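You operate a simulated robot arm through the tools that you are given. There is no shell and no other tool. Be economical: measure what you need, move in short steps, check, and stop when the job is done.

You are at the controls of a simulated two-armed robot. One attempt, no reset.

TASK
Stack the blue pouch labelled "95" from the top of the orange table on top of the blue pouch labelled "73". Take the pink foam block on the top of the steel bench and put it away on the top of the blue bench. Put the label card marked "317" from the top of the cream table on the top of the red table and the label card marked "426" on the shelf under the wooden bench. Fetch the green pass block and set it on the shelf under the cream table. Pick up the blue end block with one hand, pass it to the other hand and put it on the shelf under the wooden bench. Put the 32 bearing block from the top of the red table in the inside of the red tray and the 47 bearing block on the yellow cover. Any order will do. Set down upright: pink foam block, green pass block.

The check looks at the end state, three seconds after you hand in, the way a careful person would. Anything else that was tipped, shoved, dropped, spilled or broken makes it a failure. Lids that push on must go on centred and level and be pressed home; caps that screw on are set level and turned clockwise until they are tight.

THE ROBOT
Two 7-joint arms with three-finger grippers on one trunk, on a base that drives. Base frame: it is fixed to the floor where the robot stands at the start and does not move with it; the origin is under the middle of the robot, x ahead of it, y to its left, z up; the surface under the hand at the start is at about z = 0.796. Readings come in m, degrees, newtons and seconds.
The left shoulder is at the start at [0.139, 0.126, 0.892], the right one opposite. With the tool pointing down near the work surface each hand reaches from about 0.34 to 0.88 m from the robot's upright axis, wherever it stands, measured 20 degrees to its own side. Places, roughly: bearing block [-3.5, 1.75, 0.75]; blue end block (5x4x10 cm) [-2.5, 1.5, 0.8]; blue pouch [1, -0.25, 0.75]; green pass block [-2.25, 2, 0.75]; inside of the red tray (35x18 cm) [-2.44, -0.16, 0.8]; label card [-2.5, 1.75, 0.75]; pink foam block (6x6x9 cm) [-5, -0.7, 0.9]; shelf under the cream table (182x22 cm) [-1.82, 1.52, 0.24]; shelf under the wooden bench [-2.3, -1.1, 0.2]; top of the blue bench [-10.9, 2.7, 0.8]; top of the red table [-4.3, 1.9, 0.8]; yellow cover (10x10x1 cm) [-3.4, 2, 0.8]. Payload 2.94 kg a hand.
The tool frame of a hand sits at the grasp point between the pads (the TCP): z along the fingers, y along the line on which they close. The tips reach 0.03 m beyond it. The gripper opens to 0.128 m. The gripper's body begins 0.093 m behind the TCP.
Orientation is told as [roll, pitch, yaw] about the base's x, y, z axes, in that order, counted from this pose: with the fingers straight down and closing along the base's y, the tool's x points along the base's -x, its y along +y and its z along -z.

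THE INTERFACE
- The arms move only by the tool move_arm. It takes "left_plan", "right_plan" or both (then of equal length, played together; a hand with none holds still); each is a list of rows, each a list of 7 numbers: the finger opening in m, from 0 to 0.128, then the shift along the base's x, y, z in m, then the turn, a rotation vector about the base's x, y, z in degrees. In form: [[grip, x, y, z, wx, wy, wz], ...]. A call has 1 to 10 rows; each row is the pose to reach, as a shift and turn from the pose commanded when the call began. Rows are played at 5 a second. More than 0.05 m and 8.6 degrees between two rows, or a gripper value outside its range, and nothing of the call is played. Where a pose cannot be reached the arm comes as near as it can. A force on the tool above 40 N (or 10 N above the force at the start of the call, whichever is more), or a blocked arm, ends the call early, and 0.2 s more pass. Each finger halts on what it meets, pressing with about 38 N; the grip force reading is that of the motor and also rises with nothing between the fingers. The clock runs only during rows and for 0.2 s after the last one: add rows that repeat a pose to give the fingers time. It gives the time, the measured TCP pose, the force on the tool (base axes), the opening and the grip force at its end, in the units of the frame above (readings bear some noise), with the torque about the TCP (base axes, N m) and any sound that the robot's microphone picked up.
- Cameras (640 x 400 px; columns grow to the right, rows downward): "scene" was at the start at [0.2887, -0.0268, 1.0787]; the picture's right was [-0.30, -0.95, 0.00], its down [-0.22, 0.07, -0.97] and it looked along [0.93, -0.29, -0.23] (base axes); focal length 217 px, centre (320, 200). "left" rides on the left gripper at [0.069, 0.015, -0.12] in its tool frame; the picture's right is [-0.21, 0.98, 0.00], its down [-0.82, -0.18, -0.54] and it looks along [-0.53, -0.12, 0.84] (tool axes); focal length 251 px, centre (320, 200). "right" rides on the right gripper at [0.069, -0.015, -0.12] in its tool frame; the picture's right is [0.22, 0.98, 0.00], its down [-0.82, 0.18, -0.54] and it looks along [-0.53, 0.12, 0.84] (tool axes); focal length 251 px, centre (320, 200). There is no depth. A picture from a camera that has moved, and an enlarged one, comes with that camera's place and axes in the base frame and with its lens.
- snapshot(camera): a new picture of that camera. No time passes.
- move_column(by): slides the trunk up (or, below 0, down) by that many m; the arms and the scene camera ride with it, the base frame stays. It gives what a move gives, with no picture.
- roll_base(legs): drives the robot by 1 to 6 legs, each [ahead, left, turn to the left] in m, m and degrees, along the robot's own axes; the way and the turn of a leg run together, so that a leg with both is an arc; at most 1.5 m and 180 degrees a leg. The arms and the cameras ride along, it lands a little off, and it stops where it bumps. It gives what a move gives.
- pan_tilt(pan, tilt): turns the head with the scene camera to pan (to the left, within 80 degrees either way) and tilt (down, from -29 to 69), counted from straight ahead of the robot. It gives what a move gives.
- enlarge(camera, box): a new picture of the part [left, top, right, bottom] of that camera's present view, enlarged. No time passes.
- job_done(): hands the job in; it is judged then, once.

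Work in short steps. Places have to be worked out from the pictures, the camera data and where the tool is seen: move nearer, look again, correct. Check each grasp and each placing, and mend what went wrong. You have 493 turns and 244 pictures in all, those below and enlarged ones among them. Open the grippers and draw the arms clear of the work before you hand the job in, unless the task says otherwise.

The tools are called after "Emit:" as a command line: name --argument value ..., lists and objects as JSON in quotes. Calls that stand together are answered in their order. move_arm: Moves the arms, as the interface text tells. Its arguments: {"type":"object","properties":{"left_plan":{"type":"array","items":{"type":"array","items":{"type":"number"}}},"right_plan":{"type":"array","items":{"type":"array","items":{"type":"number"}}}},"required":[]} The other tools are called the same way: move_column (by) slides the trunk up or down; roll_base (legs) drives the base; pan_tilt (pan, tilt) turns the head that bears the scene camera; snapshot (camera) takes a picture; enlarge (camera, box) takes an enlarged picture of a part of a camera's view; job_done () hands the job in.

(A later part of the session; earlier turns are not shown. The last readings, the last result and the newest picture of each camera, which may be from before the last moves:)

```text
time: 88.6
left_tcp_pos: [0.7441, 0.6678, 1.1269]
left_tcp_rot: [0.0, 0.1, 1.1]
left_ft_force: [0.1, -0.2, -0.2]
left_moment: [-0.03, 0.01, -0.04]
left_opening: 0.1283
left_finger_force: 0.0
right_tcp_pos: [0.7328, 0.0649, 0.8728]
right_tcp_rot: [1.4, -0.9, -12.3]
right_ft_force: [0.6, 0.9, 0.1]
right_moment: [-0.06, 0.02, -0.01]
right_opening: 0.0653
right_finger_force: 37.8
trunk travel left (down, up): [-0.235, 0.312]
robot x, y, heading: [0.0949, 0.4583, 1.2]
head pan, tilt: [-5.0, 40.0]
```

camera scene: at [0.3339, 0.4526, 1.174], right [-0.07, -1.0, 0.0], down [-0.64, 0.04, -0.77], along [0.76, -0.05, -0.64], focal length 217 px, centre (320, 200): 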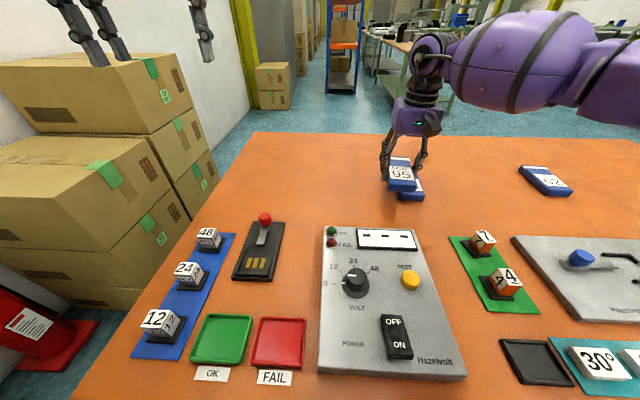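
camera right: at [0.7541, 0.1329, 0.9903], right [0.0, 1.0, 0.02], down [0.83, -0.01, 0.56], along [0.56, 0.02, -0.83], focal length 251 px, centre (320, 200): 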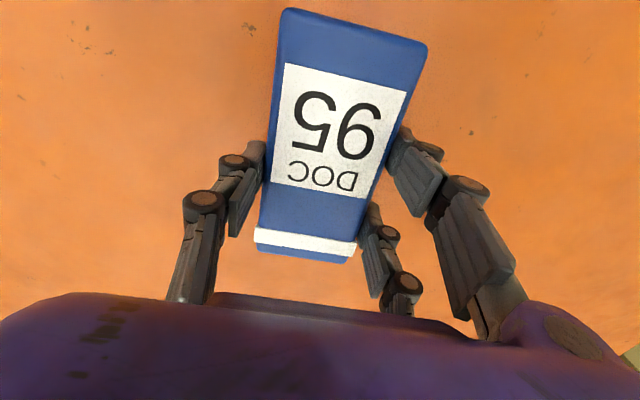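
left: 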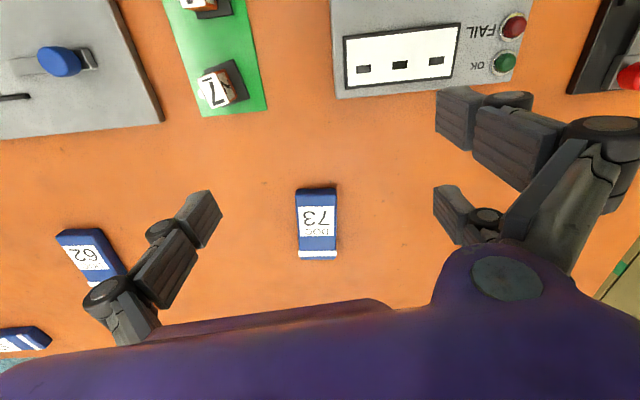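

Offsets count from the measured pose then. I raise the hand 0.12 m and lower the trunk 0.12 m to gain reach.

Emit:
move_arm --right_plan '[[0.03, 0, 0, 0.04, 0, 0, 0], [0.03, 0, 0, 0.08, 0, 0, 0], [0.03, 0, 0, 0.12, 0, 0, 0], [0.03, 0, 0, 0.15, 0, 0, 0], [0.03, 0, 0, 0.15, 0, 0, 0]]'

Emit:
move_column --by -0.12

Emit:
move_arm --right_plan '[[0.03, 0.03, 0.02, 0, 0, 0, 0], [0.03, 0.06, 0.04, 0, 0, 0, 0], [0.03, 0.1, 0.06, 0, 0, 0, 0], [0.03, 0.13, 0.086, 0, 0, 0, 0], [0.03, 0.13, 0.086, 0, 0, 0, 0]]'

```text
time: 89.8
left_tcp_pos: [0.7437, 0.667, 1.1283]
left_tcp_rot: [0.0, 0.0, 1.1]
left_ft_force: [-0.2, -0.3, -0.7]
left_moment: [0.01, -0.01, 0.01]
left_opening: 0.128
left_finger_force: 0.0
right_tcp_pos: [0.7348, 0.064, 1.0224]
right_tcp_rot: [1.5, -0.8, -12.3]
right_ft_force: [0.6, -0.3, -1.3]
right_moment: [0.02, 0.0, 0.02]
right_opening: 0.0653
right_finger_force: 38.1
trunk travel left (down, up): [-0.235, 0.312]
robot x, y, heading: [0.0958, 0.4565, 1.1]
head pan, tilt: [-5.0, 40.0]
```

```text
time: 91.3
left_tcp_pos: [0.7418, 0.6682, 1.009]
left_tcp_rot: [0.0, -0.1, 1.1]
left_ft_force: [-0.1, -0.7, 0.1]
left_moment: [-0.01, -0.04, -0.02]
left_opening: 0.1281
left_finger_force: 0.1
right_tcp_pos: [0.7306, 0.063, 0.9015]
right_tcp_rot: [1.4, -1.0, -12.3]
right_ft_force: [0.2, 0.2, -0.4]
right_moment: [-0.06, -0.03, 0.01]
right_opening: 0.0654
right_finger_force: 38.6
trunk travel left (down, up): [-0.115, 0.432]
robot x, y, heading: [0.0979, 0.4578, 1.1]
head pan, tilt: [-5.0, 40.0]
```

```text
time: 92.5
left_tcp_pos: [0.744, 0.6681, 1.0082]
left_tcp_rot: [0.0, 0.0, 1.1]
left_ft_force: [-0.4, -0.5, -0.2]
left_moment: [0.03, 0.01, -0.01]
left_opening: 0.1281
left_finger_force: 0.1
right_tcp_pos: [0.8456, 0.1405, 0.9001]
right_tcp_rot: [1.4, -1.0, -12.4]
right_ft_force: [-0.3, 0.4, -1.5]
right_moment: [0.03, 0.02, 0.0]
right_opening: 0.0651
right_finger_force: 37.6
right hand out of reach, approached as far as the arm can: row 4, 5
trunk travel left (down, up): [-0.115, 0.432]
robot x, y, heading: [0.0951, 0.456, 1.2]
head pan, tilt: [-5.0, 40.0]
```

Nearly there; I roll ahead 3 cm and correct, then look.

Emit:
roll_base --legs '[[0.04, 0, 0]]'

Emit:
move_arm --right_plan '[[0.03, -0.01, 0.005, -0.005, 0, 0, 0], [0.03, -0.022, 0.01, -0.02, 0, 0, 0], [0.03, -0.022, 0.01, -0.02, 0, 0, 0]]'

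Emit:
snapshot --camera "right"

Emit:
enlarge --camera "scene" --box '[352, 120, 432, 190]'

```text
time: 93.4
left_tcp_pos: [0.7871, 0.6679, 1.0079]
left_tcp_rot: [-0.1, 0.0, 1.1]
left_ft_force: [-0.4, -0.9, -1.0]
left_moment: [-0.02, 0.04, 0.03]
left_opening: 0.128
left_finger_force: 0.1
right_tcp_pos: [0.8876, 0.1418, 0.8999]
right_tcp_rot: [1.4, -0.9, -12.4]
right_ft_force: [-0.1, 0.1, -1.8]
right_moment: [-0.01, 0.02, -0.01]
right_opening: 0.0652
right_finger_force: 38.2
trunk travel left (down, up): [-0.115, 0.432]
robot x, y, heading: [0.1301, 0.4502, 1.3]
head pan, tilt: [-5.0, 40.0]
```

```text
time: 94.2
left_tcp_pos: [0.7844, 0.668, 1.0072]
left_tcp_rot: [0.0, 0.0, 1.0]
left_ft_force: [0.1, -0.2, 0.0]
left_moment: [-0.01, -0.03, -0.01]
left_opening: 0.128
left_finger_force: 0.1
right_tcp_pos: [0.8637, 0.1528, 0.8803]
right_tcp_rot: [1.4, -0.9, -12.4]
right_ft_force: [0.3, -0.3, -0.6]
right_moment: [0.0, -0.03, -0.02]
right_opening: 0.0654
right_finger_force: 38.1
trunk travel left (down, up): [-0.115, 0.432]
robot x, y, heading: [0.1407, 0.4576, 1.2]
head pan, tilt: [-5.0, 40.0]
```

```text
213 pictures are left
camera right: at [0.7899, 0.1495, 0.997], right [0.0, 1.0, 0.02], down [0.83, -0.01, 0.56], along [0.56, 0.02, -0.83], focal length 251 px, centre (320, 200)
```

right: 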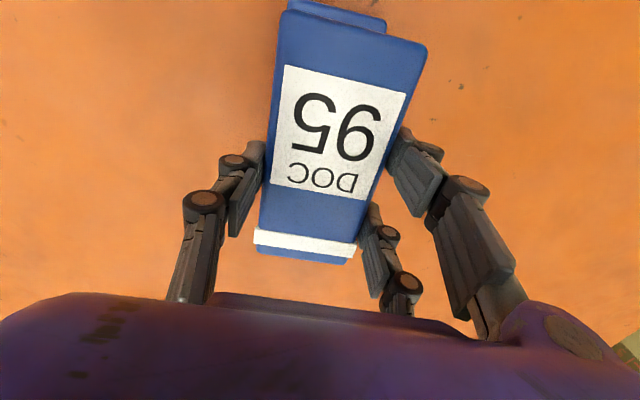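

```text
5.71 times, centred on (392, 155) of scene
camera zoom: at [0.4203, 0.454, 1.0364], right [-0.07, -1.0, 0.0], down [-0.64, 0.04, -0.77], along [0.76, -0.05, -0.64], focal length 1242 px, centre (-91, 457)
```

zoom: 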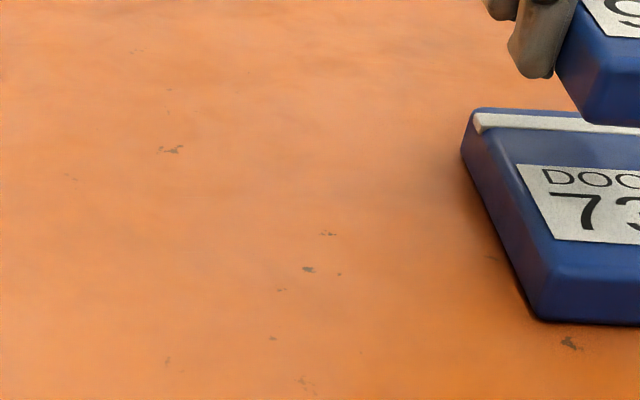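

Alignment matches within a few mm. Lowering onto 73 in small steps, watching force.

Emit:
move_arm --right_plan '[[0.03, -0.003, -0.002, -0.015, 0, 0, 0], [0.03, -0.003, -0.002, -0.03, 0, 0, 0], [0.03, -0.003, -0.002, -0.036, 0, 0, 0], [0.03, -0.003, -0.002, -0.04, 0, 0, 0], [0.03, -0.003, -0.002, -0.04, 0, 0, 0]]'

Emit:
snapshot --camera "scene"

```text
time: 95.4
left_tcp_pos: [0.7841, 0.6674, 1.0079]
left_tcp_rot: [0.0, 0.0, 1.1]
left_ft_force: [0.1, -0.2, -0.2]
left_moment: [0.01, 0.0, 0.0]
left_opening: 0.1281
left_finger_force: 0.1
right_tcp_pos: [0.8611, 0.1506, 0.84]
right_tcp_rot: [1.5, -1.0, -12.4]
right_ft_force: [0.1, 0.3, 0.0]
right_moment: [0.01, 0.0, 0.01]
right_opening: 0.0654
right_finger_force: 38.2
trunk travel left (down, up): [-0.115, 0.432]
robot x, y, heading: [0.1369, 0.455, 1.2]
head pan, tilt: [-5.0, 40.0]
```

```text
211 pictures are left
camera scene: at [0.4203, 0.4539, 1.0364], right [-0.07, -1.0, 0.0], down [-0.64, 0.04, -0.77], along [0.76, -0.05, -0.64], focal length 217 px, centre (320, 200)
```

scene: 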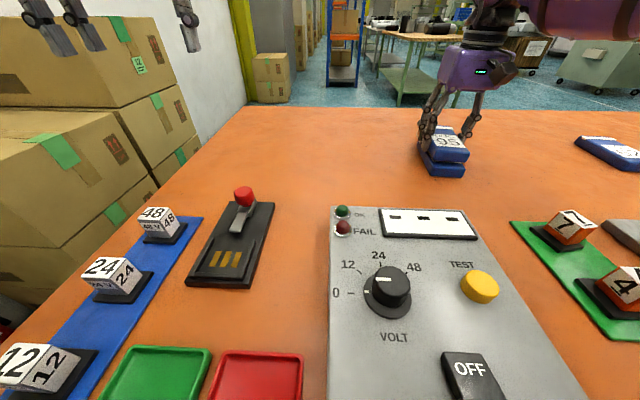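

Emit:
enlarge --camera "scene" --box '[410, 115, 490, 185]'

Emit:
move_arm --right_plan '[[0.03, 0, 0, -0.003, 0, 0, 0], [0.03, 0, 0, -0.006, 0, 0, 0], [0.03, 0, 0, -0.006, 0, 0, 0]]'

Emit:
enlarge --camera "scene" --box '[410, 115, 490, 185]'

```text
5.71 times, centred on (450, 150) of scene
camera zoom: at [0.4203, 0.4539, 1.0364], right [-0.07, -1.0, 0.0], down [-0.64, 0.04, -0.77], along [0.76, -0.05, -0.64], focal length 1242 px, centre (-423, 486)
```

zoom: 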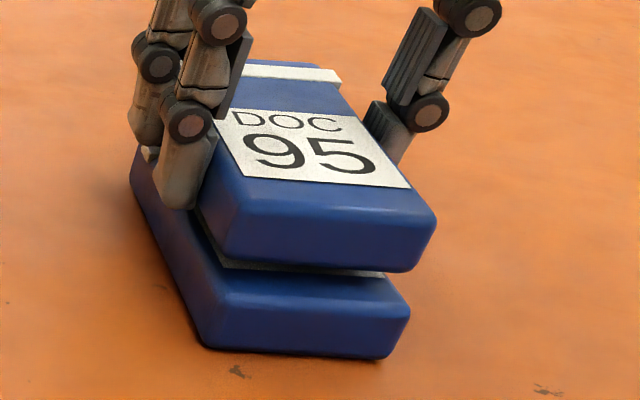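

```text
time: 96.2
left_tcp_pos: [0.7839, 0.6694, 1.0082]
left_tcp_rot: [0.0, 0.1, 1.1]
left_ft_force: [-0.2, 0.2, 0.4]
left_moment: [-0.02, 0.0, 0.0]
left_opening: 0.1279
left_finger_force: 0.1
right_tcp_pos: [0.8617, 0.149, 0.8344]
right_tcp_rot: [1.4, -0.9, -12.3]
right_ft_force: [0.1, 1.0, -1.5]
right_moment: [-0.01, -0.01, -0.01]
right_opening: 0.0651
right_finger_force: 38.6
trunk travel left (down, up): [-0.115, 0.432]
robot x, y, heading: [0.1354, 0.4522, 1.1]
head pan, tilt: [-5.0, 40.0]
```

```text
5.71 times, centred on (450, 150) of scene
camera zoom: at [0.4203, 0.4539, 1.0364], right [-0.07, -1.0, 0.0], down [-0.64, 0.04, -0.77], along [0.76, -0.05, -0.64], focal length 1242 px, centre (-423, 486)
```

zoom: 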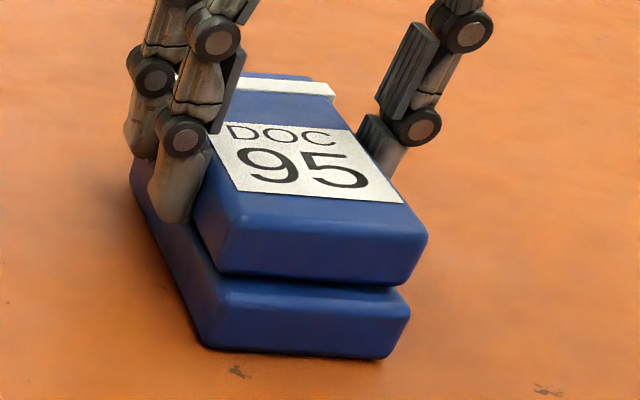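

Well aligned, still a slight gap. Continue down to contact.

Emit:
move_arm --right_plan '[[0.03, 0, 0, -0.003, 0, 0, 0], [0.03, 0, 0, -0.006, 0, 0, 0], [0.03, 0, 0, -0.006, 0, 0, 0]]'

Emit:
enlarge --camera "scene" --box '[410, 115, 490, 185]'

```text
time: 97.0
left_tcp_pos: [0.784, 0.6685, 1.0092]
left_tcp_rot: [0.0, -0.1, 1.1]
left_ft_force: [-0.2, 0.7, 0.0]
left_moment: [0.02, 0.0, 0.01]
left_opening: 0.1284
left_finger_force: 0.0
right_tcp_pos: [0.8614, 0.1509, 0.8318]
right_tcp_rot: [1.4, -1.4, -12.3]
right_ft_force: [6.1, -2.4, 27.1]
right_moment: [-0.74, 1.1, 0.18]
right_opening: 0.0655
right_finger_force: 37.7
trunk travel left (down, up): [-0.115, 0.432]
robot x, y, heading: [0.1372, 0.4572, 1.1]
head pan, tilt: [-5.0, 40.0]
```

```text
5.71 times, centred on (450, 150) of scene
camera zoom: at [0.4187, 0.4547, 1.0371], right [-0.07, -1.0, 0.0], down [-0.64, 0.04, -0.77], along [0.77, -0.05, -0.64], focal length 1242 px, centre (-423, 486)
```

zoom: 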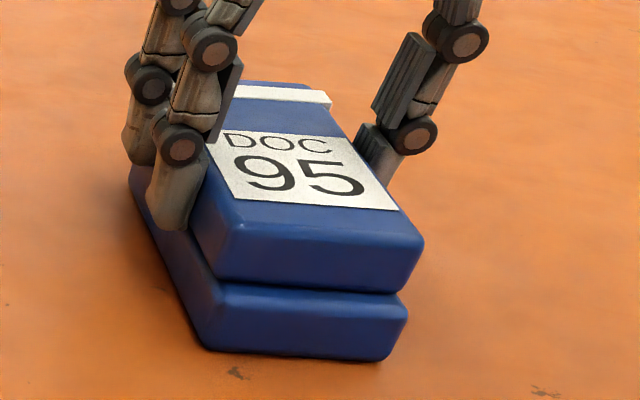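

Contact (27 N). I ease up 2 mm, open, and lift away.

Emit:
move_arm --right_plan '[[0.06, 0, 0, 0.002, 0, 0, 0], [0.08, 0, 0, 0.002, 0, 0, 0], [0.1, 0, 0, 0.003, 0, 0, 0], [0.1, 0, 0, 0.02, 0, 0, 0], [0.1, 0, 0, 0.06, 0, 0, 0], [0.1, 0, 0, 0.1, 0, 0, 0]]'

Emit:
enlarge --camera "scene" --box '[410, 115, 490, 185]'

```text
time: 98.4
left_tcp_pos: [0.7849, 0.6682, 1.0079]
left_tcp_rot: [0.0, -0.1, 1.1]
left_ft_force: [-0.3, -0.7, -0.2]
left_moment: [0.04, 0.01, -0.01]
left_opening: 0.128
left_finger_force: 0.1
right_tcp_pos: [0.8602, 0.1497, 0.9293]
right_tcp_rot: [1.4, -0.9, -12.4]
right_ft_force: [-0.2, 0.7, 0.4]
right_moment: [-0.01, -0.04, -0.02]
right_opening: 0.1001
right_finger_force: 0.0
trunk travel left (down, up): [-0.115, 0.432]
robot x, y, heading: [0.1355, 0.4548, 1.1]
head pan, tilt: [-5.0, 40.0]
```

```text
5.71 times, centred on (450, 150) of scene
camera zoom: at [0.4204, 0.4539, 1.0363], right [-0.07, -1.0, 0.0], down [-0.64, 0.04, -0.77], along [0.76, -0.05, -0.64], focal length 1242 px, centre (-423, 486)
```

zoom: 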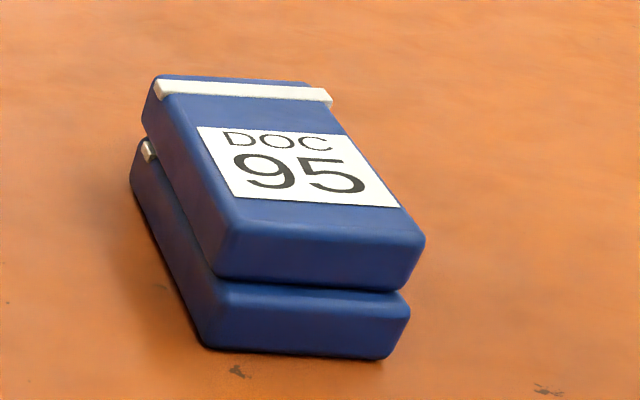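

95 is stacked neatly on 73. Now I retract the arm, back off and look round toward the other benches.

Emit:
move_arm --right_plan '[[0.1, -0.04, -0.02, 0.04, 0, 0, 4], [0.1, -0.08, -0.04, 0.07, 0, 0, 8], [0.1, -0.12, -0.05, 0.07, 0, 0, 12], [0.1, -0.16, -0.05, 0.07, 0, 0, 12], [0.1, -0.2, -0.05, 0.07, -1, 1, 13], [0.1, -0.24, -0.05, 0.07, -1, 1, 13], [0.1, -0.28, -0.05, 0.07, -1, 1, 13]]'

Emit:
roll_base --legs '[[-0.6, 0, 0], [0, 0, 90]]'

Emit:
pan_tilt --pan 40 --tilt 15

Emit:
snapshot --camera "scene"

```text
refused: row 1 steps farther than a row can; nothing moved
```

```text
time: 105.7
left_tcp_pos: [-0.6945, 1.0859, 1.0082]
left_tcp_rot: [0.0, 0.1, 92.6]
left_ft_force: [0.2, -0.3, 0.1]
left_moment: [0.0, -0.02, 0.0]
left_opening: 0.1281
left_finger_force: 0.1
right_tcp_pos: [-0.1795, 1.174, 0.9302]
right_tcp_rot: [1.5, -1.0, 79.2]
right_ft_force: [0.2, 0.3, 0.5]
right_moment: [0.02, 0.01, 0.0]
right_opening: 0.0999
right_finger_force: 0.1
trunk travel left (down, up): [-0.115, 0.432]
robot x, y, heading: [-0.4656, 0.4409, 92.5]
head pan, tilt: [-5.0, 40.0]
```

```text
time: 106.8
left_tcp_pos: [-0.6947, 1.0855, 1.0085]
left_tcp_rot: [0.0, 0.0, 92.6]
left_ft_force: [0.3, -0.1, 0.3]
left_moment: [0.01, 0.01, -0.02]
left_opening: 0.1282
left_finger_force: 0.1
right_tcp_pos: [-0.1783, 1.175, 0.93]
right_tcp_rot: [1.5, -0.9, 79.1]
right_ft_force: [0.8, -0.4, 0.1]
right_moment: [-0.01, -0.01, 0.01]
right_opening: 0.1
right_finger_force: 0.1
trunk travel left (down, up): [-0.115, 0.432]
robot x, y, heading: [-0.4633, 0.4438, 92.9]
head pan, tilt: [40.0, 15.0]
```

```text
206 pictures are left
camera scene: at [-0.5373, 0.7128, 1.0759], right [0.74, 0.68, 0.0], down [0.18, -0.19, -0.97], along [-0.65, 0.71, -0.26], focal length 217 px, centre (320, 200)
```

scene: 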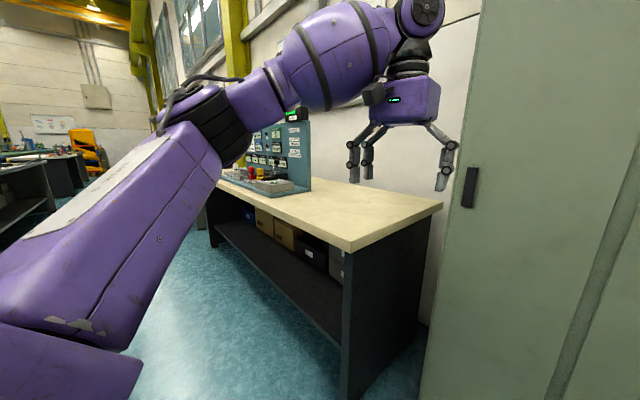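

The arm retract was refused before the drive (no bump happened). I retract the right arm now, in smaller rows.

Emit:
move_arm --right_plan '[[0.1, 0, -0.035, 0.03, 0, 0, 4], [0.1, 0, -0.07, 0.05, 0, 0, 8], [0.1, 0, -0.11, 0.07, 0, 0, 13], [0.1, 0, -0.15, 0.07, 0, 0, 13], [0.1, 0, -0.19, 0.07, 0, 0, 13], [0.1, 0, -0.23, 0.07, 0, 0, 13], [0.1, 0, -0.27, 0.07, 0, 0, 13]]'

Emit:
move_arm --left_plan '[[0.1, 0, -0.04, 0, 0, 0, 0], [0.1, 0, -0.08, 0, 0, 0, 0], [0.1, 0, -0.12, 0, 0, 0, 0], [0.1, 0, -0.16, 0, 0, 0, 0], [0.1, 0, -0.2, 0, 0, 0, 0]]'

Emit:
pan_tilt --pan 75 --tilt 15

Emit:
snapshot --camera "scene"

```text
time: 108.4
left_tcp_pos: [-0.6949, 1.0846, 1.0086]
left_tcp_rot: [0.0, -0.1, 92.6]
left_ft_force: [0.0, -0.1, 0.0]
left_moment: [0.01, 0.0, 0.0]
left_opening: 0.1281
left_finger_force: 0.1
right_tcp_pos: [-0.1797, 0.9038, 0.9994]
right_tcp_rot: [1.3, -0.9, 92.0]
right_ft_force: [1.4, 0.0, -0.3]
right_moment: [0.03, 0.01, 0.03]
right_opening: 0.0999
right_finger_force: 0.0
trunk travel left (down, up): [-0.115, 0.432]
robot x, y, heading: [-0.465, 0.4446, 92.8]
head pan, tilt: [40.0, 15.0]
```

```text
time: 109.6
left_tcp_pos: [-0.6831, 0.886, 0.9934]
left_tcp_rot: [-0.1, -0.2, 92.6]
left_ft_force: [0.0, 0.1, 0.9]
left_moment: [0.02, -0.01, 0.01]
left_opening: 0.1001
left_finger_force: 0.1
left hand out of reach, approached as far as the arm can: row 3, 4, 5
right_tcp_pos: [-0.1804, 0.9028, 1.0003]
right_tcp_rot: [1.6, -0.9, 92.3]
right_ft_force: [-0.2, 0.6, -0.8]
right_moment: [0.06, -0.01, -0.01]
right_opening: 0.1001
right_finger_force: 0.1
trunk travel left (down, up): [-0.115, 0.432]
robot x, y, heading: [-0.4655, 0.4426, 92.8]
head pan, tilt: [40.0, 15.0]
```

```text
time: 110.6
left_tcp_pos: [-0.6841, 0.8868, 0.9925]
left_tcp_rot: [-0.1, 0.1, 92.6]
left_ft_force: [-0.2, 0.1, -0.1]
left_moment: [0.02, 0.01, 0.04]
left_opening: 0.0998
left_finger_force: 0.0
right_tcp_pos: [-0.1799, 0.9044, 1.0004]
right_tcp_rot: [1.4, -1.0, 92.2]
right_ft_force: [-0.5, -0.8, -0.3]
right_moment: [-0.02, 0.01, 0.0]
right_opening: 0.0996
right_finger_force: 0.1
trunk travel left (down, up): [-0.115, 0.432]
robot x, y, heading: [-0.4659, 0.4434, 92.8]
head pan, tilt: [75.0, 15.0]
```

```text
205 pictures are left
camera scene: at [-0.5653, 0.6641, 1.0759], right [0.21, 0.98, 0.0], down [0.25, -0.06, -0.97], along [-0.94, 0.21, -0.26], focal length 217 px, centre (320, 200)
```

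scene: 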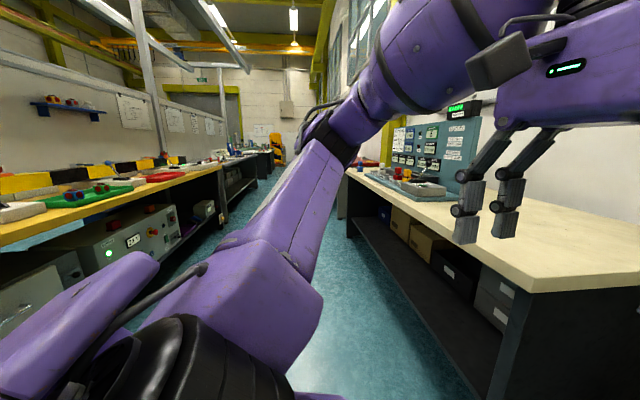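

The aisle runs along -x with the cream table on the right (y>1.16) and the wooden bench on the left. I turn to face along it and look.

Emit:
roll_base --legs '[[0, 0, 87]]'

Emit:
pan_tilt --pan -20 --tilt 20

Emit:
snapshot --camera "scene"

Emit:
pan_tilt --pan 30 --tilt 20

Emit:
snapshot --camera "scene"

```text
time: 114.7
left_tcp_pos: [-0.9194, 0.2498, 0.9932]
left_tcp_rot: [0.0, -0.1, 179.3]
left_ft_force: [0.9, -0.5, 0.6]
left_moment: [-0.01, 0.01, -0.04]
left_opening: 0.1001
left_finger_force: 0.0
right_tcp_pos: [-0.909, 0.7529, 0.9996]
right_tcp_rot: [1.4, -0.9, 178.7]
right_ft_force: [0.0, 0.6, -0.2]
right_moment: [-0.02, -0.02, -0.01]
right_opening: 0.0999
right_finger_force: 0.1
trunk travel left (down, up): [-0.115, 0.432]
robot x, y, heading: [-0.4609, 0.4452, 179.3]
head pan, tilt: [75.0, 15.0]
```

```text
time: 116.4
left_tcp_pos: [-0.9193, 0.2497, 0.9926]
left_tcp_rot: [-0.1, -0.1, 179.3]
left_ft_force: [0.3, 0.1, 0.6]
left_moment: [0.01, -0.03, 0.0]
left_opening: 0.0996
left_finger_force: 0.1
right_tcp_pos: [-0.9086, 0.7538, 0.9988]
right_tcp_rot: [1.6, -0.9, 178.7]
right_ft_force: [0.0, 0.1, -0.1]
right_moment: [-0.02, 0.01, -0.02]
right_opening: 0.0998
right_finger_force: 0.0
trunk travel left (down, up): [-0.115, 0.432]
robot x, y, heading: [-0.4661, 0.443, 179.1]
head pan, tilt: [-20.0, 20.0]
```

```text
204 pictures are left
camera scene: at [-0.7522, 0.479, 1.0678], right [0.35, 0.94, 0.0], down [0.32, -0.12, -0.94], along [-0.88, 0.33, -0.34], focal length 217 px, centre (320, 200)
```

scene: 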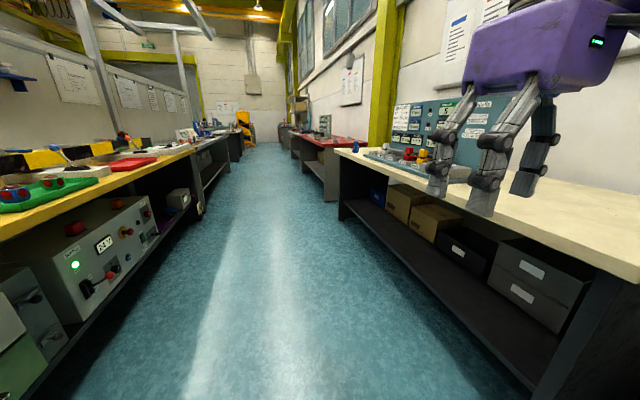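

```text
time: 117.6
left_tcp_pos: [-0.9196, 0.25, 0.993]
left_tcp_rot: [0.0, 0.0, 179.3]
left_ft_force: [0.0, -0.2, 0.2]
left_moment: [-0.03, -0.02, 0.05]
left_opening: 0.1
left_finger_force: 0.0
right_tcp_pos: [-0.9088, 0.7536, 1.0004]
right_tcp_rot: [1.6, -1.0, 178.9]
right_ft_force: [0.3, 0.2, 0.0]
right_moment: [0.02, 0.01, 0.0]
right_opening: 0.1
right_finger_force: 0.1
trunk travel left (down, up): [-0.115, 0.432]
robot x, y, heading: [-0.4639, 0.444, 179.2]
head pan, tilt: [30.0, 20.0]
```

```text
203 pictures are left
camera scene: at [-0.7463, 0.4007, 1.0678], right [-0.49, 0.87, 0.0], down [0.3, 0.17, -0.94], along [-0.82, -0.46, -0.34], focal length 217 px, centre (320, 200)
```

scene: 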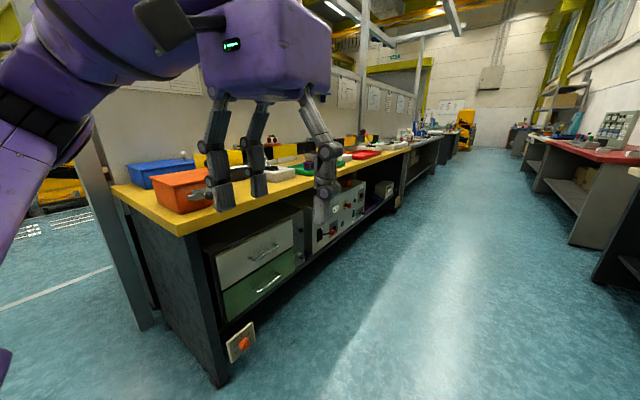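

I drive down the aisle to about x=-2.2, staying centred, and look to both sides.

Emit:
roll_base --legs '[[1.4, 0.0, 0.8], [0.4, 0, 0]]'

Emit:
pan_tilt --pan -75 --tilt 20

Emit:
snapshot --camera "scene"

Emit:
pan_tilt --pan 75 --tilt 20

Emit:
snapshot --camera "scene"

```text
time: 126.5
left_tcp_pos: [-2.6916, 0.25, 0.9921]
left_tcp_rot: [-0.1, -0.1, -179.8]
left_ft_force: [-0.6, 0.5, 0.0]
left_moment: [-0.03, 0.0, 0.01]
left_opening: 0.0999
left_finger_force: 0.1
right_tcp_pos: [-2.6884, 0.7542, 1.0004]
right_tcp_rot: [1.3, -0.9, 179.7]
right_ft_force: [0.2, 0.0, 0.5]
right_moment: [0.03, -0.06, 0.01]
right_opening: 0.0999
right_finger_force: 0.1
trunk travel left (down, up): [-0.115, 0.432]
robot x, y, heading: [-2.2375, 0.4518, -179.7]
head pan, tilt: [30.0, 20.0]
```

```text
time: 128.4
left_tcp_pos: [-2.6915, 0.25, 0.9945]
left_tcp_rot: [-0.1, 0.0, -179.8]
left_ft_force: [0.3, 0.6, 0.5]
left_moment: [-0.02, 0.04, 0.02]
left_opening: 0.1002
left_finger_force: 0.0
right_tcp_pos: [-2.6879, 0.7541, 0.9987]
right_tcp_rot: [1.4, -0.9, 179.8]
right_ft_force: [-0.3, 0.2, 0.0]
right_moment: [-0.01, 0.0, 0.01]
right_opening: 0.0998
right_finger_force: 0.1
trunk travel left (down, up): [-0.115, 0.432]
robot x, y, heading: [-2.2369, 0.4518, -179.5]
head pan, tilt: [-75.0, 20.0]
```

```text
202 pictures are left
camera scene: at [-2.4642, 0.5404, 1.0678], right [0.96, 0.26, 0.0], down [0.09, -0.33, -0.94], along [-0.25, 0.91, -0.34], focal length 217 px, centre (320, 200)
```

scene: 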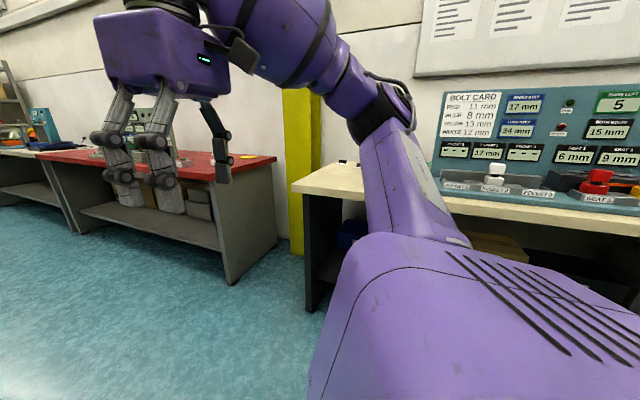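

```text
time: 130.7
left_tcp_pos: [-2.691, 0.2502, 0.9933]
left_tcp_rot: [-0.1, -0.1, -179.6]
left_ft_force: [-0.2, 0.2, -0.4]
left_moment: [-0.01, 0.01, -0.04]
left_opening: 0.1
left_finger_force: 0.1
right_tcp_pos: [-2.6878, 0.7535, 0.9995]
right_tcp_rot: [1.5, -0.9, 179.7]
right_ft_force: [0.0, 0.0, 0.5]
right_moment: [-0.01, -0.01, 0.0]
right_opening: 0.1003
right_finger_force: 0.1
trunk travel left (down, up): [-0.115, 0.432]
robot x, y, heading: [-2.2366, 0.4517, -179.6]
head pan, tilt: [75.0, 20.0]
```

```text
201 pictures are left
camera scene: at [-2.4632, 0.3605, 1.0678], right [-0.97, 0.25, 0.0], down [0.09, 0.33, -0.94], along [-0.24, -0.91, -0.34], focal length 217 px, centre (320, 200)
```

scene: 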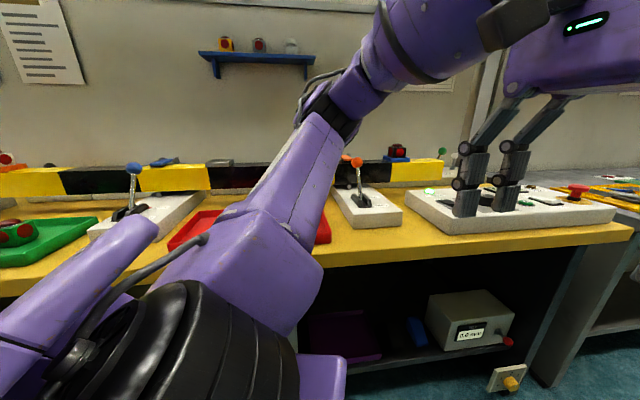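

I turn to face the cream table.

Emit:
roll_base --legs '[[0, 0, -90]]'

Emit:
pan_tilt --pan 0 --tilt 20

Emit:
snapshot --camera "scene"

```text
time: 135.0
left_tcp_pos: [-2.4374, 0.9049, 0.9929]
left_tcp_rot: [0.0, -0.1, 90.0]
left_ft_force: [0.2, -0.2, -0.1]
left_moment: [0.01, 0.01, 0.01]
left_opening: 0.1
left_finger_force: 0.1
right_tcp_pos: [-1.9337, 0.8995, 1.0002]
right_tcp_rot: [1.5, -0.9, 89.4]
right_ft_force: [0.5, 0.7, -0.4]
right_moment: [-0.03, -0.02, -0.01]
right_opening: 0.1003
right_finger_force: 0.0
trunk travel left (down, up): [-0.115, 0.432]
robot x, y, heading: [-2.241, 0.4501, 90.2]
head pan, tilt: [75.0, 20.0]
```

```text
time: 136.4
left_tcp_pos: [-2.4369, 0.9055, 0.9925]
left_tcp_rot: [-0.1, 0.0, 90.0]
left_ft_force: [-0.6, -0.2, 0.5]
left_moment: [0.0, 0.01, 0.03]
left_opening: 0.0999
left_finger_force: 0.0
right_tcp_pos: [-1.9329, 0.8972, 0.9996]
right_tcp_rot: [1.4, -0.9, 89.5]
right_ft_force: [-0.8, 0.0, 0.1]
right_moment: [-0.02, -0.01, -0.04]
right_opening: 0.1001
right_finger_force: 0.2
trunk travel left (down, up): [-0.115, 0.432]
robot x, y, heading: [-2.2393, 0.4503, 89.7]
head pan, tilt: [0.0, 20.0]
```

```text
200 pictures are left
camera scene: at [-2.2393, 0.7452, 1.0678], right [1.0, 0.0, 0.0], down [0.0, -0.34, -0.94], along [0.0, 0.94, -0.34], focal length 217 px, centre (320, 200)
```

scene: 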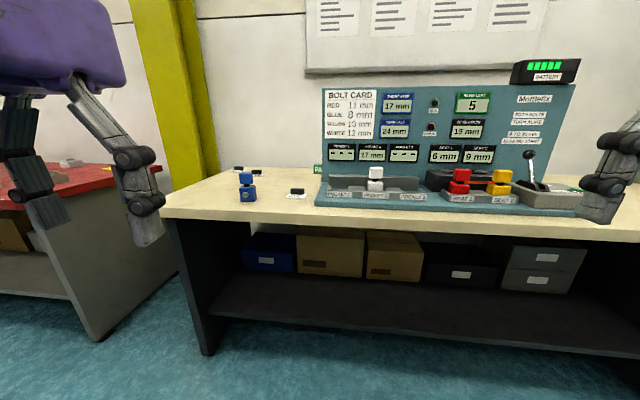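

I zoom in on the left part of the table.

Emit:
enlarge --camera "scene" --box '[160, 140, 340, 252]'

```text
3.56 times, centred on (250, 196) of scene
camera zoom: at [-2.2393, 0.7452, 1.0678], right [1.0, 0.0, 0.0], down [0.0, -0.34, -0.94], along [0.0, 0.94, -0.34], focal length 773 px, centre (569, 214)
```

zoom: 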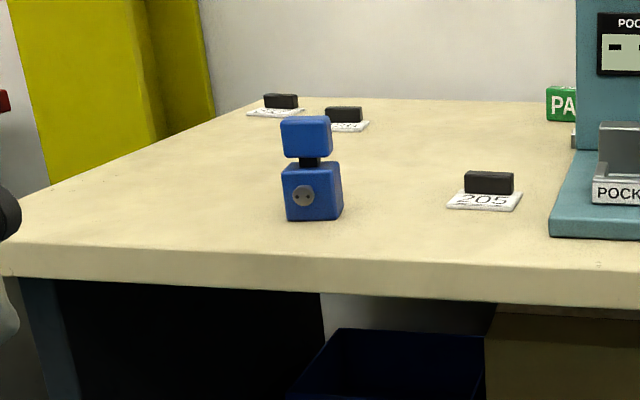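

I move 0.4 m closer and look down at the table.

Emit:
roll_base --legs '[[0.4, 0.1, 0]]'

Emit:
pan_tilt --pan 0 --tilt 30

Emit:
snapshot --camera "scene"

Emit:
snapshot --camera "left"

```text
time: 139.0
left_tcp_pos: [-2.5384, 1.3005, 0.9943]
left_tcp_rot: [0.0, 0.0, 89.9]
left_ft_force: [-0.9, 0.9, 0.5]
left_moment: [-0.03, 0.02, 0.03]
left_opening: 0.1001
left_finger_force: 0.1
right_tcp_pos: [-2.0333, 1.2948, 0.9993]
right_tcp_rot: [1.3, -0.9, 89.4]
right_ft_force: [-0.4, 0.2, 0.7]
right_moment: [0.01, 0.0, 0.01]
right_opening: 0.1
right_finger_force: 0.0
trunk travel left (down, up): [-0.115, 0.432]
robot x, y, heading: [-2.3396, 0.8459, 90.0]
head pan, tilt: [0.0, 20.0]
```

```text
time: 139.7
left_tcp_pos: [-2.5373, 1.3009, 0.9918]
left_tcp_rot: [-0.1, 0.0, 89.9]
left_ft_force: [-0.3, 0.0, -0.8]
left_moment: [0.0, -0.03, 0.03]
left_opening: 0.0998
left_finger_force: 0.2
right_tcp_pos: [-2.0334, 1.2942, 0.9993]
right_tcp_rot: [1.4, -1.0, 89.5]
right_ft_force: [0.7, 0.2, 1.3]
right_moment: [-0.02, -0.01, 0.0]
right_opening: 0.0998
right_finger_force: 0.1
trunk travel left (down, up): [-0.115, 0.432]
robot x, y, heading: [-2.3388, 0.8438, 89.7]
head pan, tilt: [0.0, 30.0]
```

```text
198 pictures are left
camera scene: at [-2.3398, 1.1389, 1.0518], right [1.0, 0.0, 0.0], down [0.0, -0.5, -0.87], along [0.0, 0.87, -0.5], focal length 217 px, centre (320, 200)
```

scene: 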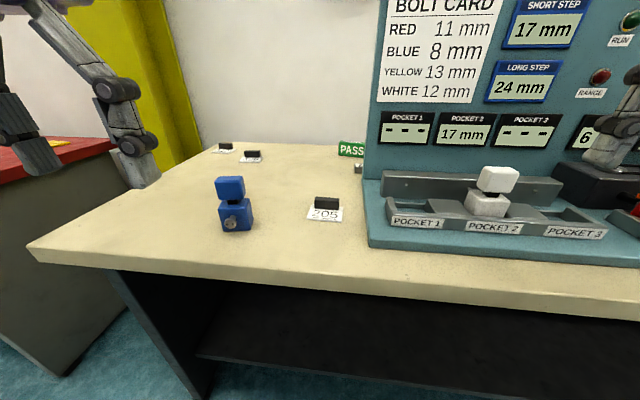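

```text
197 pictures are left
camera left: at [-2.5519, 1.2324, 1.1138], right [-0.98, 0.22, 0.0], down [0.18, 0.82, 0.54], along [0.12, 0.53, -0.84], focal length 251 px, centre (320, 200)
```

left: 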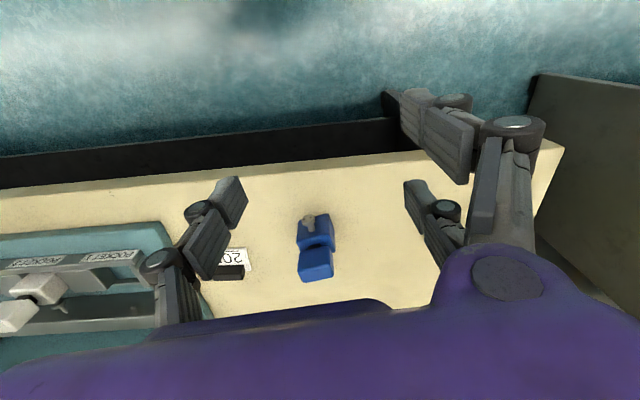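

Cream table top is at z≈0.80, its edge at y≈1.37. I read the two cards at the rear.

Emit:
enlarge --camera "scene" --box '[200, 130, 380, 240]'

Emit:
enlarge --camera "scene" --box '[210, 138, 270, 170]'

```text
3.56 times, centred on (290, 185) of scene
camera zoom: at [-2.3398, 1.1389, 1.0518], right [1.0, 0.0, 0.0], down [0.0, -0.5, -0.87], along [0.0, 0.87, -0.5], focal length 773 px, centre (427, 253)
```

zoom: 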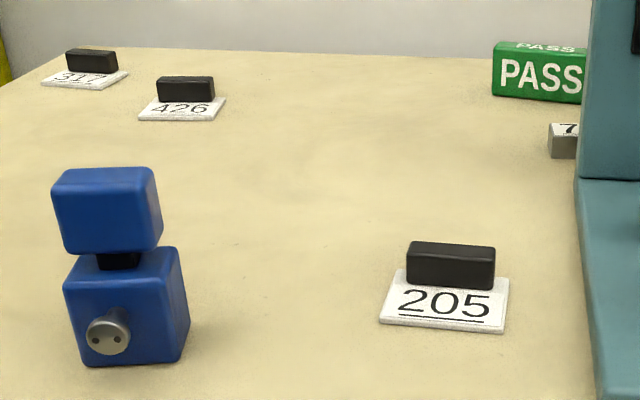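

```text
10.67 times, centred on (240, 154) of scene
camera zoom: at [-2.3398, 1.1389, 1.0518], right [1.0, 0.0, 0.0], down [0.0, -0.5, -0.87], along [0.0, 0.87, -0.5], focal length 2318 px, centre (1173, 691)
```

zoom: 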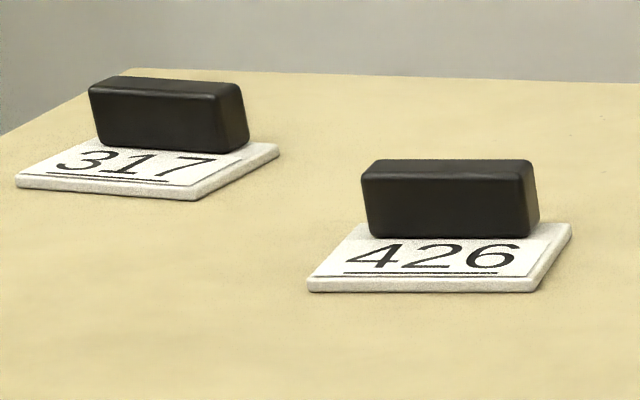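

The rear cards are 317 (back left) and 426; the PASS block sits behind the board at about (-2.22,1.92). I advance 0.2 m (raising the left hand first) to look at PASS and the board from closer.

Emit:
move_arm --left_plan '[[0.1, 0, 0, 0.04, 0, 0, 0], [0.1, 0, 0, 0.08, 0, 0, 0], [0.1, 0, 0, 0.12, 0, 0, 0]]' --right_plan '[[0.1, 0, 0, 0.04, 0, 0, 0], [0.1, 0, 0, 0.08, 0, 0, 0], [0.1, 0, 0, 0.12, 0, 0, 0]]'

Emit:
roll_base --legs '[[0.2, 0, 0]]'

Emit:
pan_tilt --pan 0 --tilt 30

Emit:
snapshot --camera "scene"

Emit:
pan_tilt --pan 0 --tilt 69

Emit:
snapshot --camera "scene"

```text
time: 140.5
left_tcp_pos: [-2.5065, 1.3059, 1.0096]
left_tcp_rot: [-0.2, -0.1, 89.9]
left_ft_force: [-0.8, 0.4, 1.5]
left_moment: [-0.03, 0.03, -0.02]
left_opening: 0.1001
left_finger_force: 0.1
left hand out of reach, approached as far as the arm can: row 1, 2, 3
right_tcp_pos: [-2.037, 1.2948, 1.1127]
right_tcp_rot: [1.5, -1.1, 89.5]
right_ft_force: [0.0, 0.5, 0.2]
right_moment: [0.0, 0.02, -0.01]
right_opening: 0.1
right_finger_force: 0.0
right hand out of reach, approached as far as the arm can: row 3
trunk travel left (down, up): [-0.115, 0.432]
robot x, y, heading: [-2.3391, 0.845, 90.1]
head pan, tilt: [0.0, 30.0]
```

```text
time: 142.1
left_tcp_pos: [-2.5065, 1.5071, 1.0098]
left_tcp_rot: [-0.2, -0.1, 90.1]
left_ft_force: [-0.8, 0.0, -1.2]
left_moment: [-0.04, 0.0, 0.02]
left_opening: 0.0999
left_finger_force: 0.1
right_tcp_pos: [-2.0377, 1.4971, 1.1129]
right_tcp_rot: [1.6, -1.0, 89.6]
right_ft_force: [0.4, 0.4, 0.6]
right_moment: [-0.03, 0.0, -0.02]
right_opening: 0.1001
right_finger_force: 0.1
trunk travel left (down, up): [-0.115, 0.432]
robot x, y, heading: [-2.3396, 1.0511, 90.5]
head pan, tilt: [0.0, 30.0]
```

```text
time: 142.7
left_tcp_pos: [-2.5073, 1.5073, 1.0108]
left_tcp_rot: [-0.3, 0.0, 89.9]
left_ft_force: [0.0, -0.2, 0.7]
left_moment: [0.0, 0.0, 0.0]
left_opening: 0.1
left_finger_force: 0.0
right_tcp_pos: [-2.0374, 1.4967, 1.1139]
right_tcp_rot: [1.6, -1.1, 89.7]
right_ft_force: [-1.2, 0.2, -0.1]
right_moment: [0.0, -0.02, -0.01]
right_opening: 0.0998
right_finger_force: 0.1
trunk travel left (down, up): [-0.115, 0.432]
robot x, y, heading: [-2.3383, 1.0467, 90.1]
head pan, tilt: [0.0, 30.0]
```

```text
194 pictures are left
camera scene: at [-2.3405, 1.3396, 1.0517], right [1.0, 0.0, 0.0], down [0.0, -0.5, -0.87], along [0.0, 0.87, -0.5], focal length 217 px, centre (320, 200)
```

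scene: 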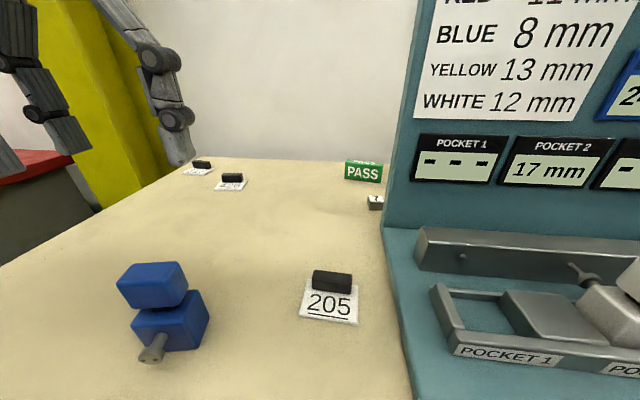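

```text
time: 143.7
left_tcp_pos: [-2.5068, 1.5059, 1.0107]
left_tcp_rot: [-0.3, -0.1, 90.1]
left_ft_force: [-0.2, 0.0, -0.2]
left_moment: [0.0, 0.01, 0.0]
left_opening: 0.1002
left_finger_force: 0.1
right_tcp_pos: [-2.037, 1.497, 1.1133]
right_tcp_rot: [1.5, -1.1, 89.6]
right_ft_force: [-0.2, 0.5, 1.5]
right_moment: [-0.03, -0.01, 0.01]
right_opening: 0.1001
right_finger_force: 0.0
trunk travel left (down, up): [-0.115, 0.432]
robot x, y, heading: [-2.3393, 1.0467, 90.0]
head pan, tilt: [0.0, 68.8]
```

```text
193 pictures are left
camera scene: at [-2.3415, 1.3058, 1.0009], right [1.0, 0.02, 0.0], down [0.02, -0.93, -0.37], along [-0.01, 0.37, -0.93], focal length 217 px, centre (320, 200)
```

scene: 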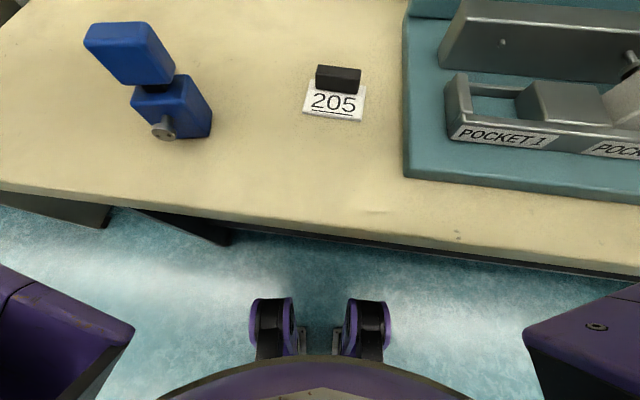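

PASS is fully visible now. I zoom in on it and the rear cards for precise positions.

Emit:
pan_tilt --pan 0 --tilt 30

Emit:
enlarge --camera "scene" --box '[320, 140, 416, 200]'

Emit:
enlarge --camera "scene" --box '[176, 150, 256, 200]'

Emit:
snapshot --camera "left"

```text
time: 144.8
left_tcp_pos: [-2.5068, 1.5072, 1.0108]
left_tcp_rot: [-0.3, -0.2, 90.0]
left_ft_force: [0.9, -0.4, 0.8]
left_moment: [-0.01, 0.01, 0.0]
left_opening: 0.1
left_finger_force: 0.0
right_tcp_pos: [-2.0376, 1.4968, 1.1135]
right_tcp_rot: [1.5, -1.2, 89.6]
right_ft_force: [-0.3, 0.2, 0.2]
right_moment: [0.0, 0.03, -0.02]
right_opening: 0.1
right_finger_force: 0.2
trunk travel left (down, up): [-0.115, 0.432]
robot x, y, heading: [-2.3413, 1.0466, 90.1]
head pan, tilt: [0.0, 30.0]
```

```text
6.67 times, centred on (368, 170) of scene
camera zoom: at [-2.3405, 1.3396, 1.0517], right [1.0, 0.0, 0.0], down [0.0, -0.5, -0.87], along [0.0, 0.87, -0.5], focal length 1448 px, centre (0, 400)
```

zoom: 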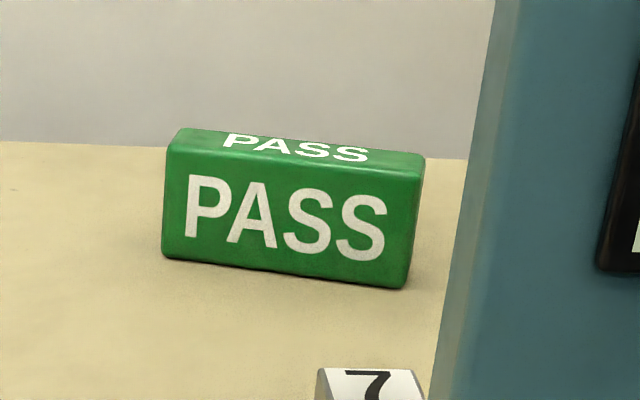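

```text
8.00 times, centred on (216, 175) of scene
camera zoom: at [-2.3405, 1.3396, 1.0517], right [1.0, 0.0, 0.0], down [0.0, -0.5, -0.87], along [0.0, 0.87, -0.5], focal length 1738 px, centre (1152, 400)
```

zoom: 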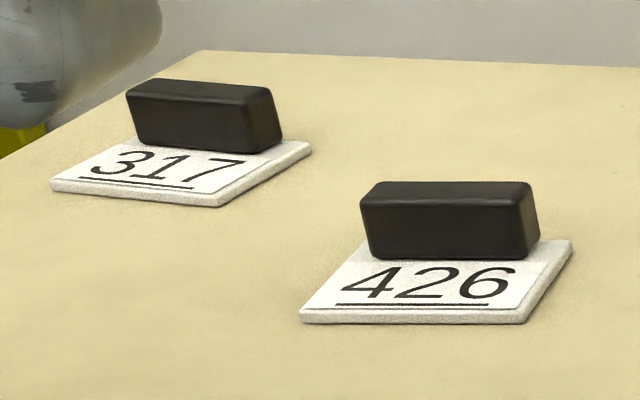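

```text
190 pictures are left
camera left: at [-2.5214, 1.4381, 1.1307], right [-0.98, 0.21, 0.0], down [0.18, 0.82, 0.54], along [0.12, 0.53, -0.84], focal length 251 px, centre (320, 200)
```

left: 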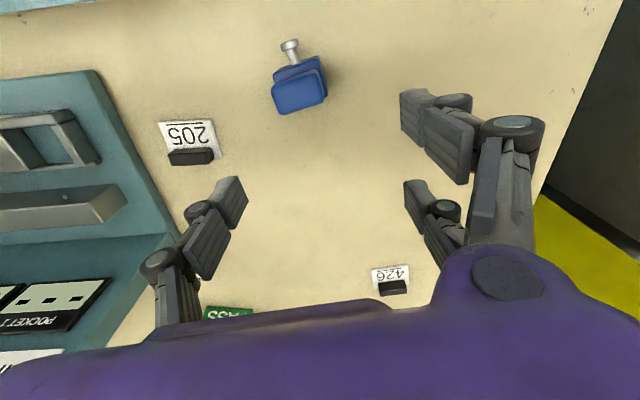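

PASS: 10×4×4.4 cm, centre ≈(-2.219,1.901), yaw ≈ -17°. I'll grip it across its depth with the left hand from the left side, tool tilted 45°. First I raise the trunk and yaw the left hand.

Emit:
move_column --by 0.12

Emit:
move_arm --left_plan '[[0.1, 0, 0.03, 0, 0, 0, -8], [0.1, 0, 0.06, 0, 0, 0, -16], [0.1, 0, 0.09, 0, 0, 0, -24], [0.1, 0, 0.12, 0, 0, 0, -32], [0.1, 0, 0.15, 0, 0, 0, -40], [0.1, 0.02, 0.18, 0, 0, 0, -48], [0.1, 0.03, 0.21, 0, 0, 0, -56], [0.1, 0.04, 0.22, 0, 0, 0, -64], [0.1, 0.05, 0.22, 0, 0, 0, -72], [0.1, 0.05, 0.22, 0, 0, 0, -80]]'

```text
time: 146.3
left_tcp_pos: [-2.5065, 1.5071, 1.1298]
left_tcp_rot: [-0.3, -0.1, 90.1]
left_ft_force: [0.4, 1.3, -0.5]
left_moment: [-0.04, 0.02, 0.01]
left_opening: 0.1
left_finger_force: 0.0
right_tcp_pos: [-2.0372, 1.4972, 1.2324]
right_tcp_rot: [1.5, -1.1, 89.5]
right_ft_force: [0.1, 0.4, -1.0]
right_moment: [0.0, 0.0, 0.01]
right_opening: 0.1001
right_finger_force: 0.0
trunk travel left (down, up): [-0.235, 0.312]
robot x, y, heading: [-2.3389, 1.0453, 90.1]
head pan, tilt: [0.0, 30.0]
```

```text
time: 148.5
left_tcp_pos: [-2.4564, 1.7273, 1.1292]
left_tcp_rot: [-0.3, -0.1, 9.9]
left_ft_force: [-0.8, 0.5, 0.4]
left_moment: [0.0, -0.02, -0.01]
left_opening: 0.1
left_finger_force: 0.1
right_tcp_pos: [-2.0381, 1.4964, 1.2315]
right_tcp_rot: [1.6, -1.1, 89.7]
right_ft_force: [-0.1, 0.4, 0.3]
right_moment: [-0.02, -0.01, 0.02]
right_opening: 0.1001
right_finger_force: 0.1
trunk travel left (down, up): [-0.235, 0.312]
robot x, y, heading: [-2.3361, 1.0497, 89.8]
head pan, tilt: [0.0, 30.0]
```

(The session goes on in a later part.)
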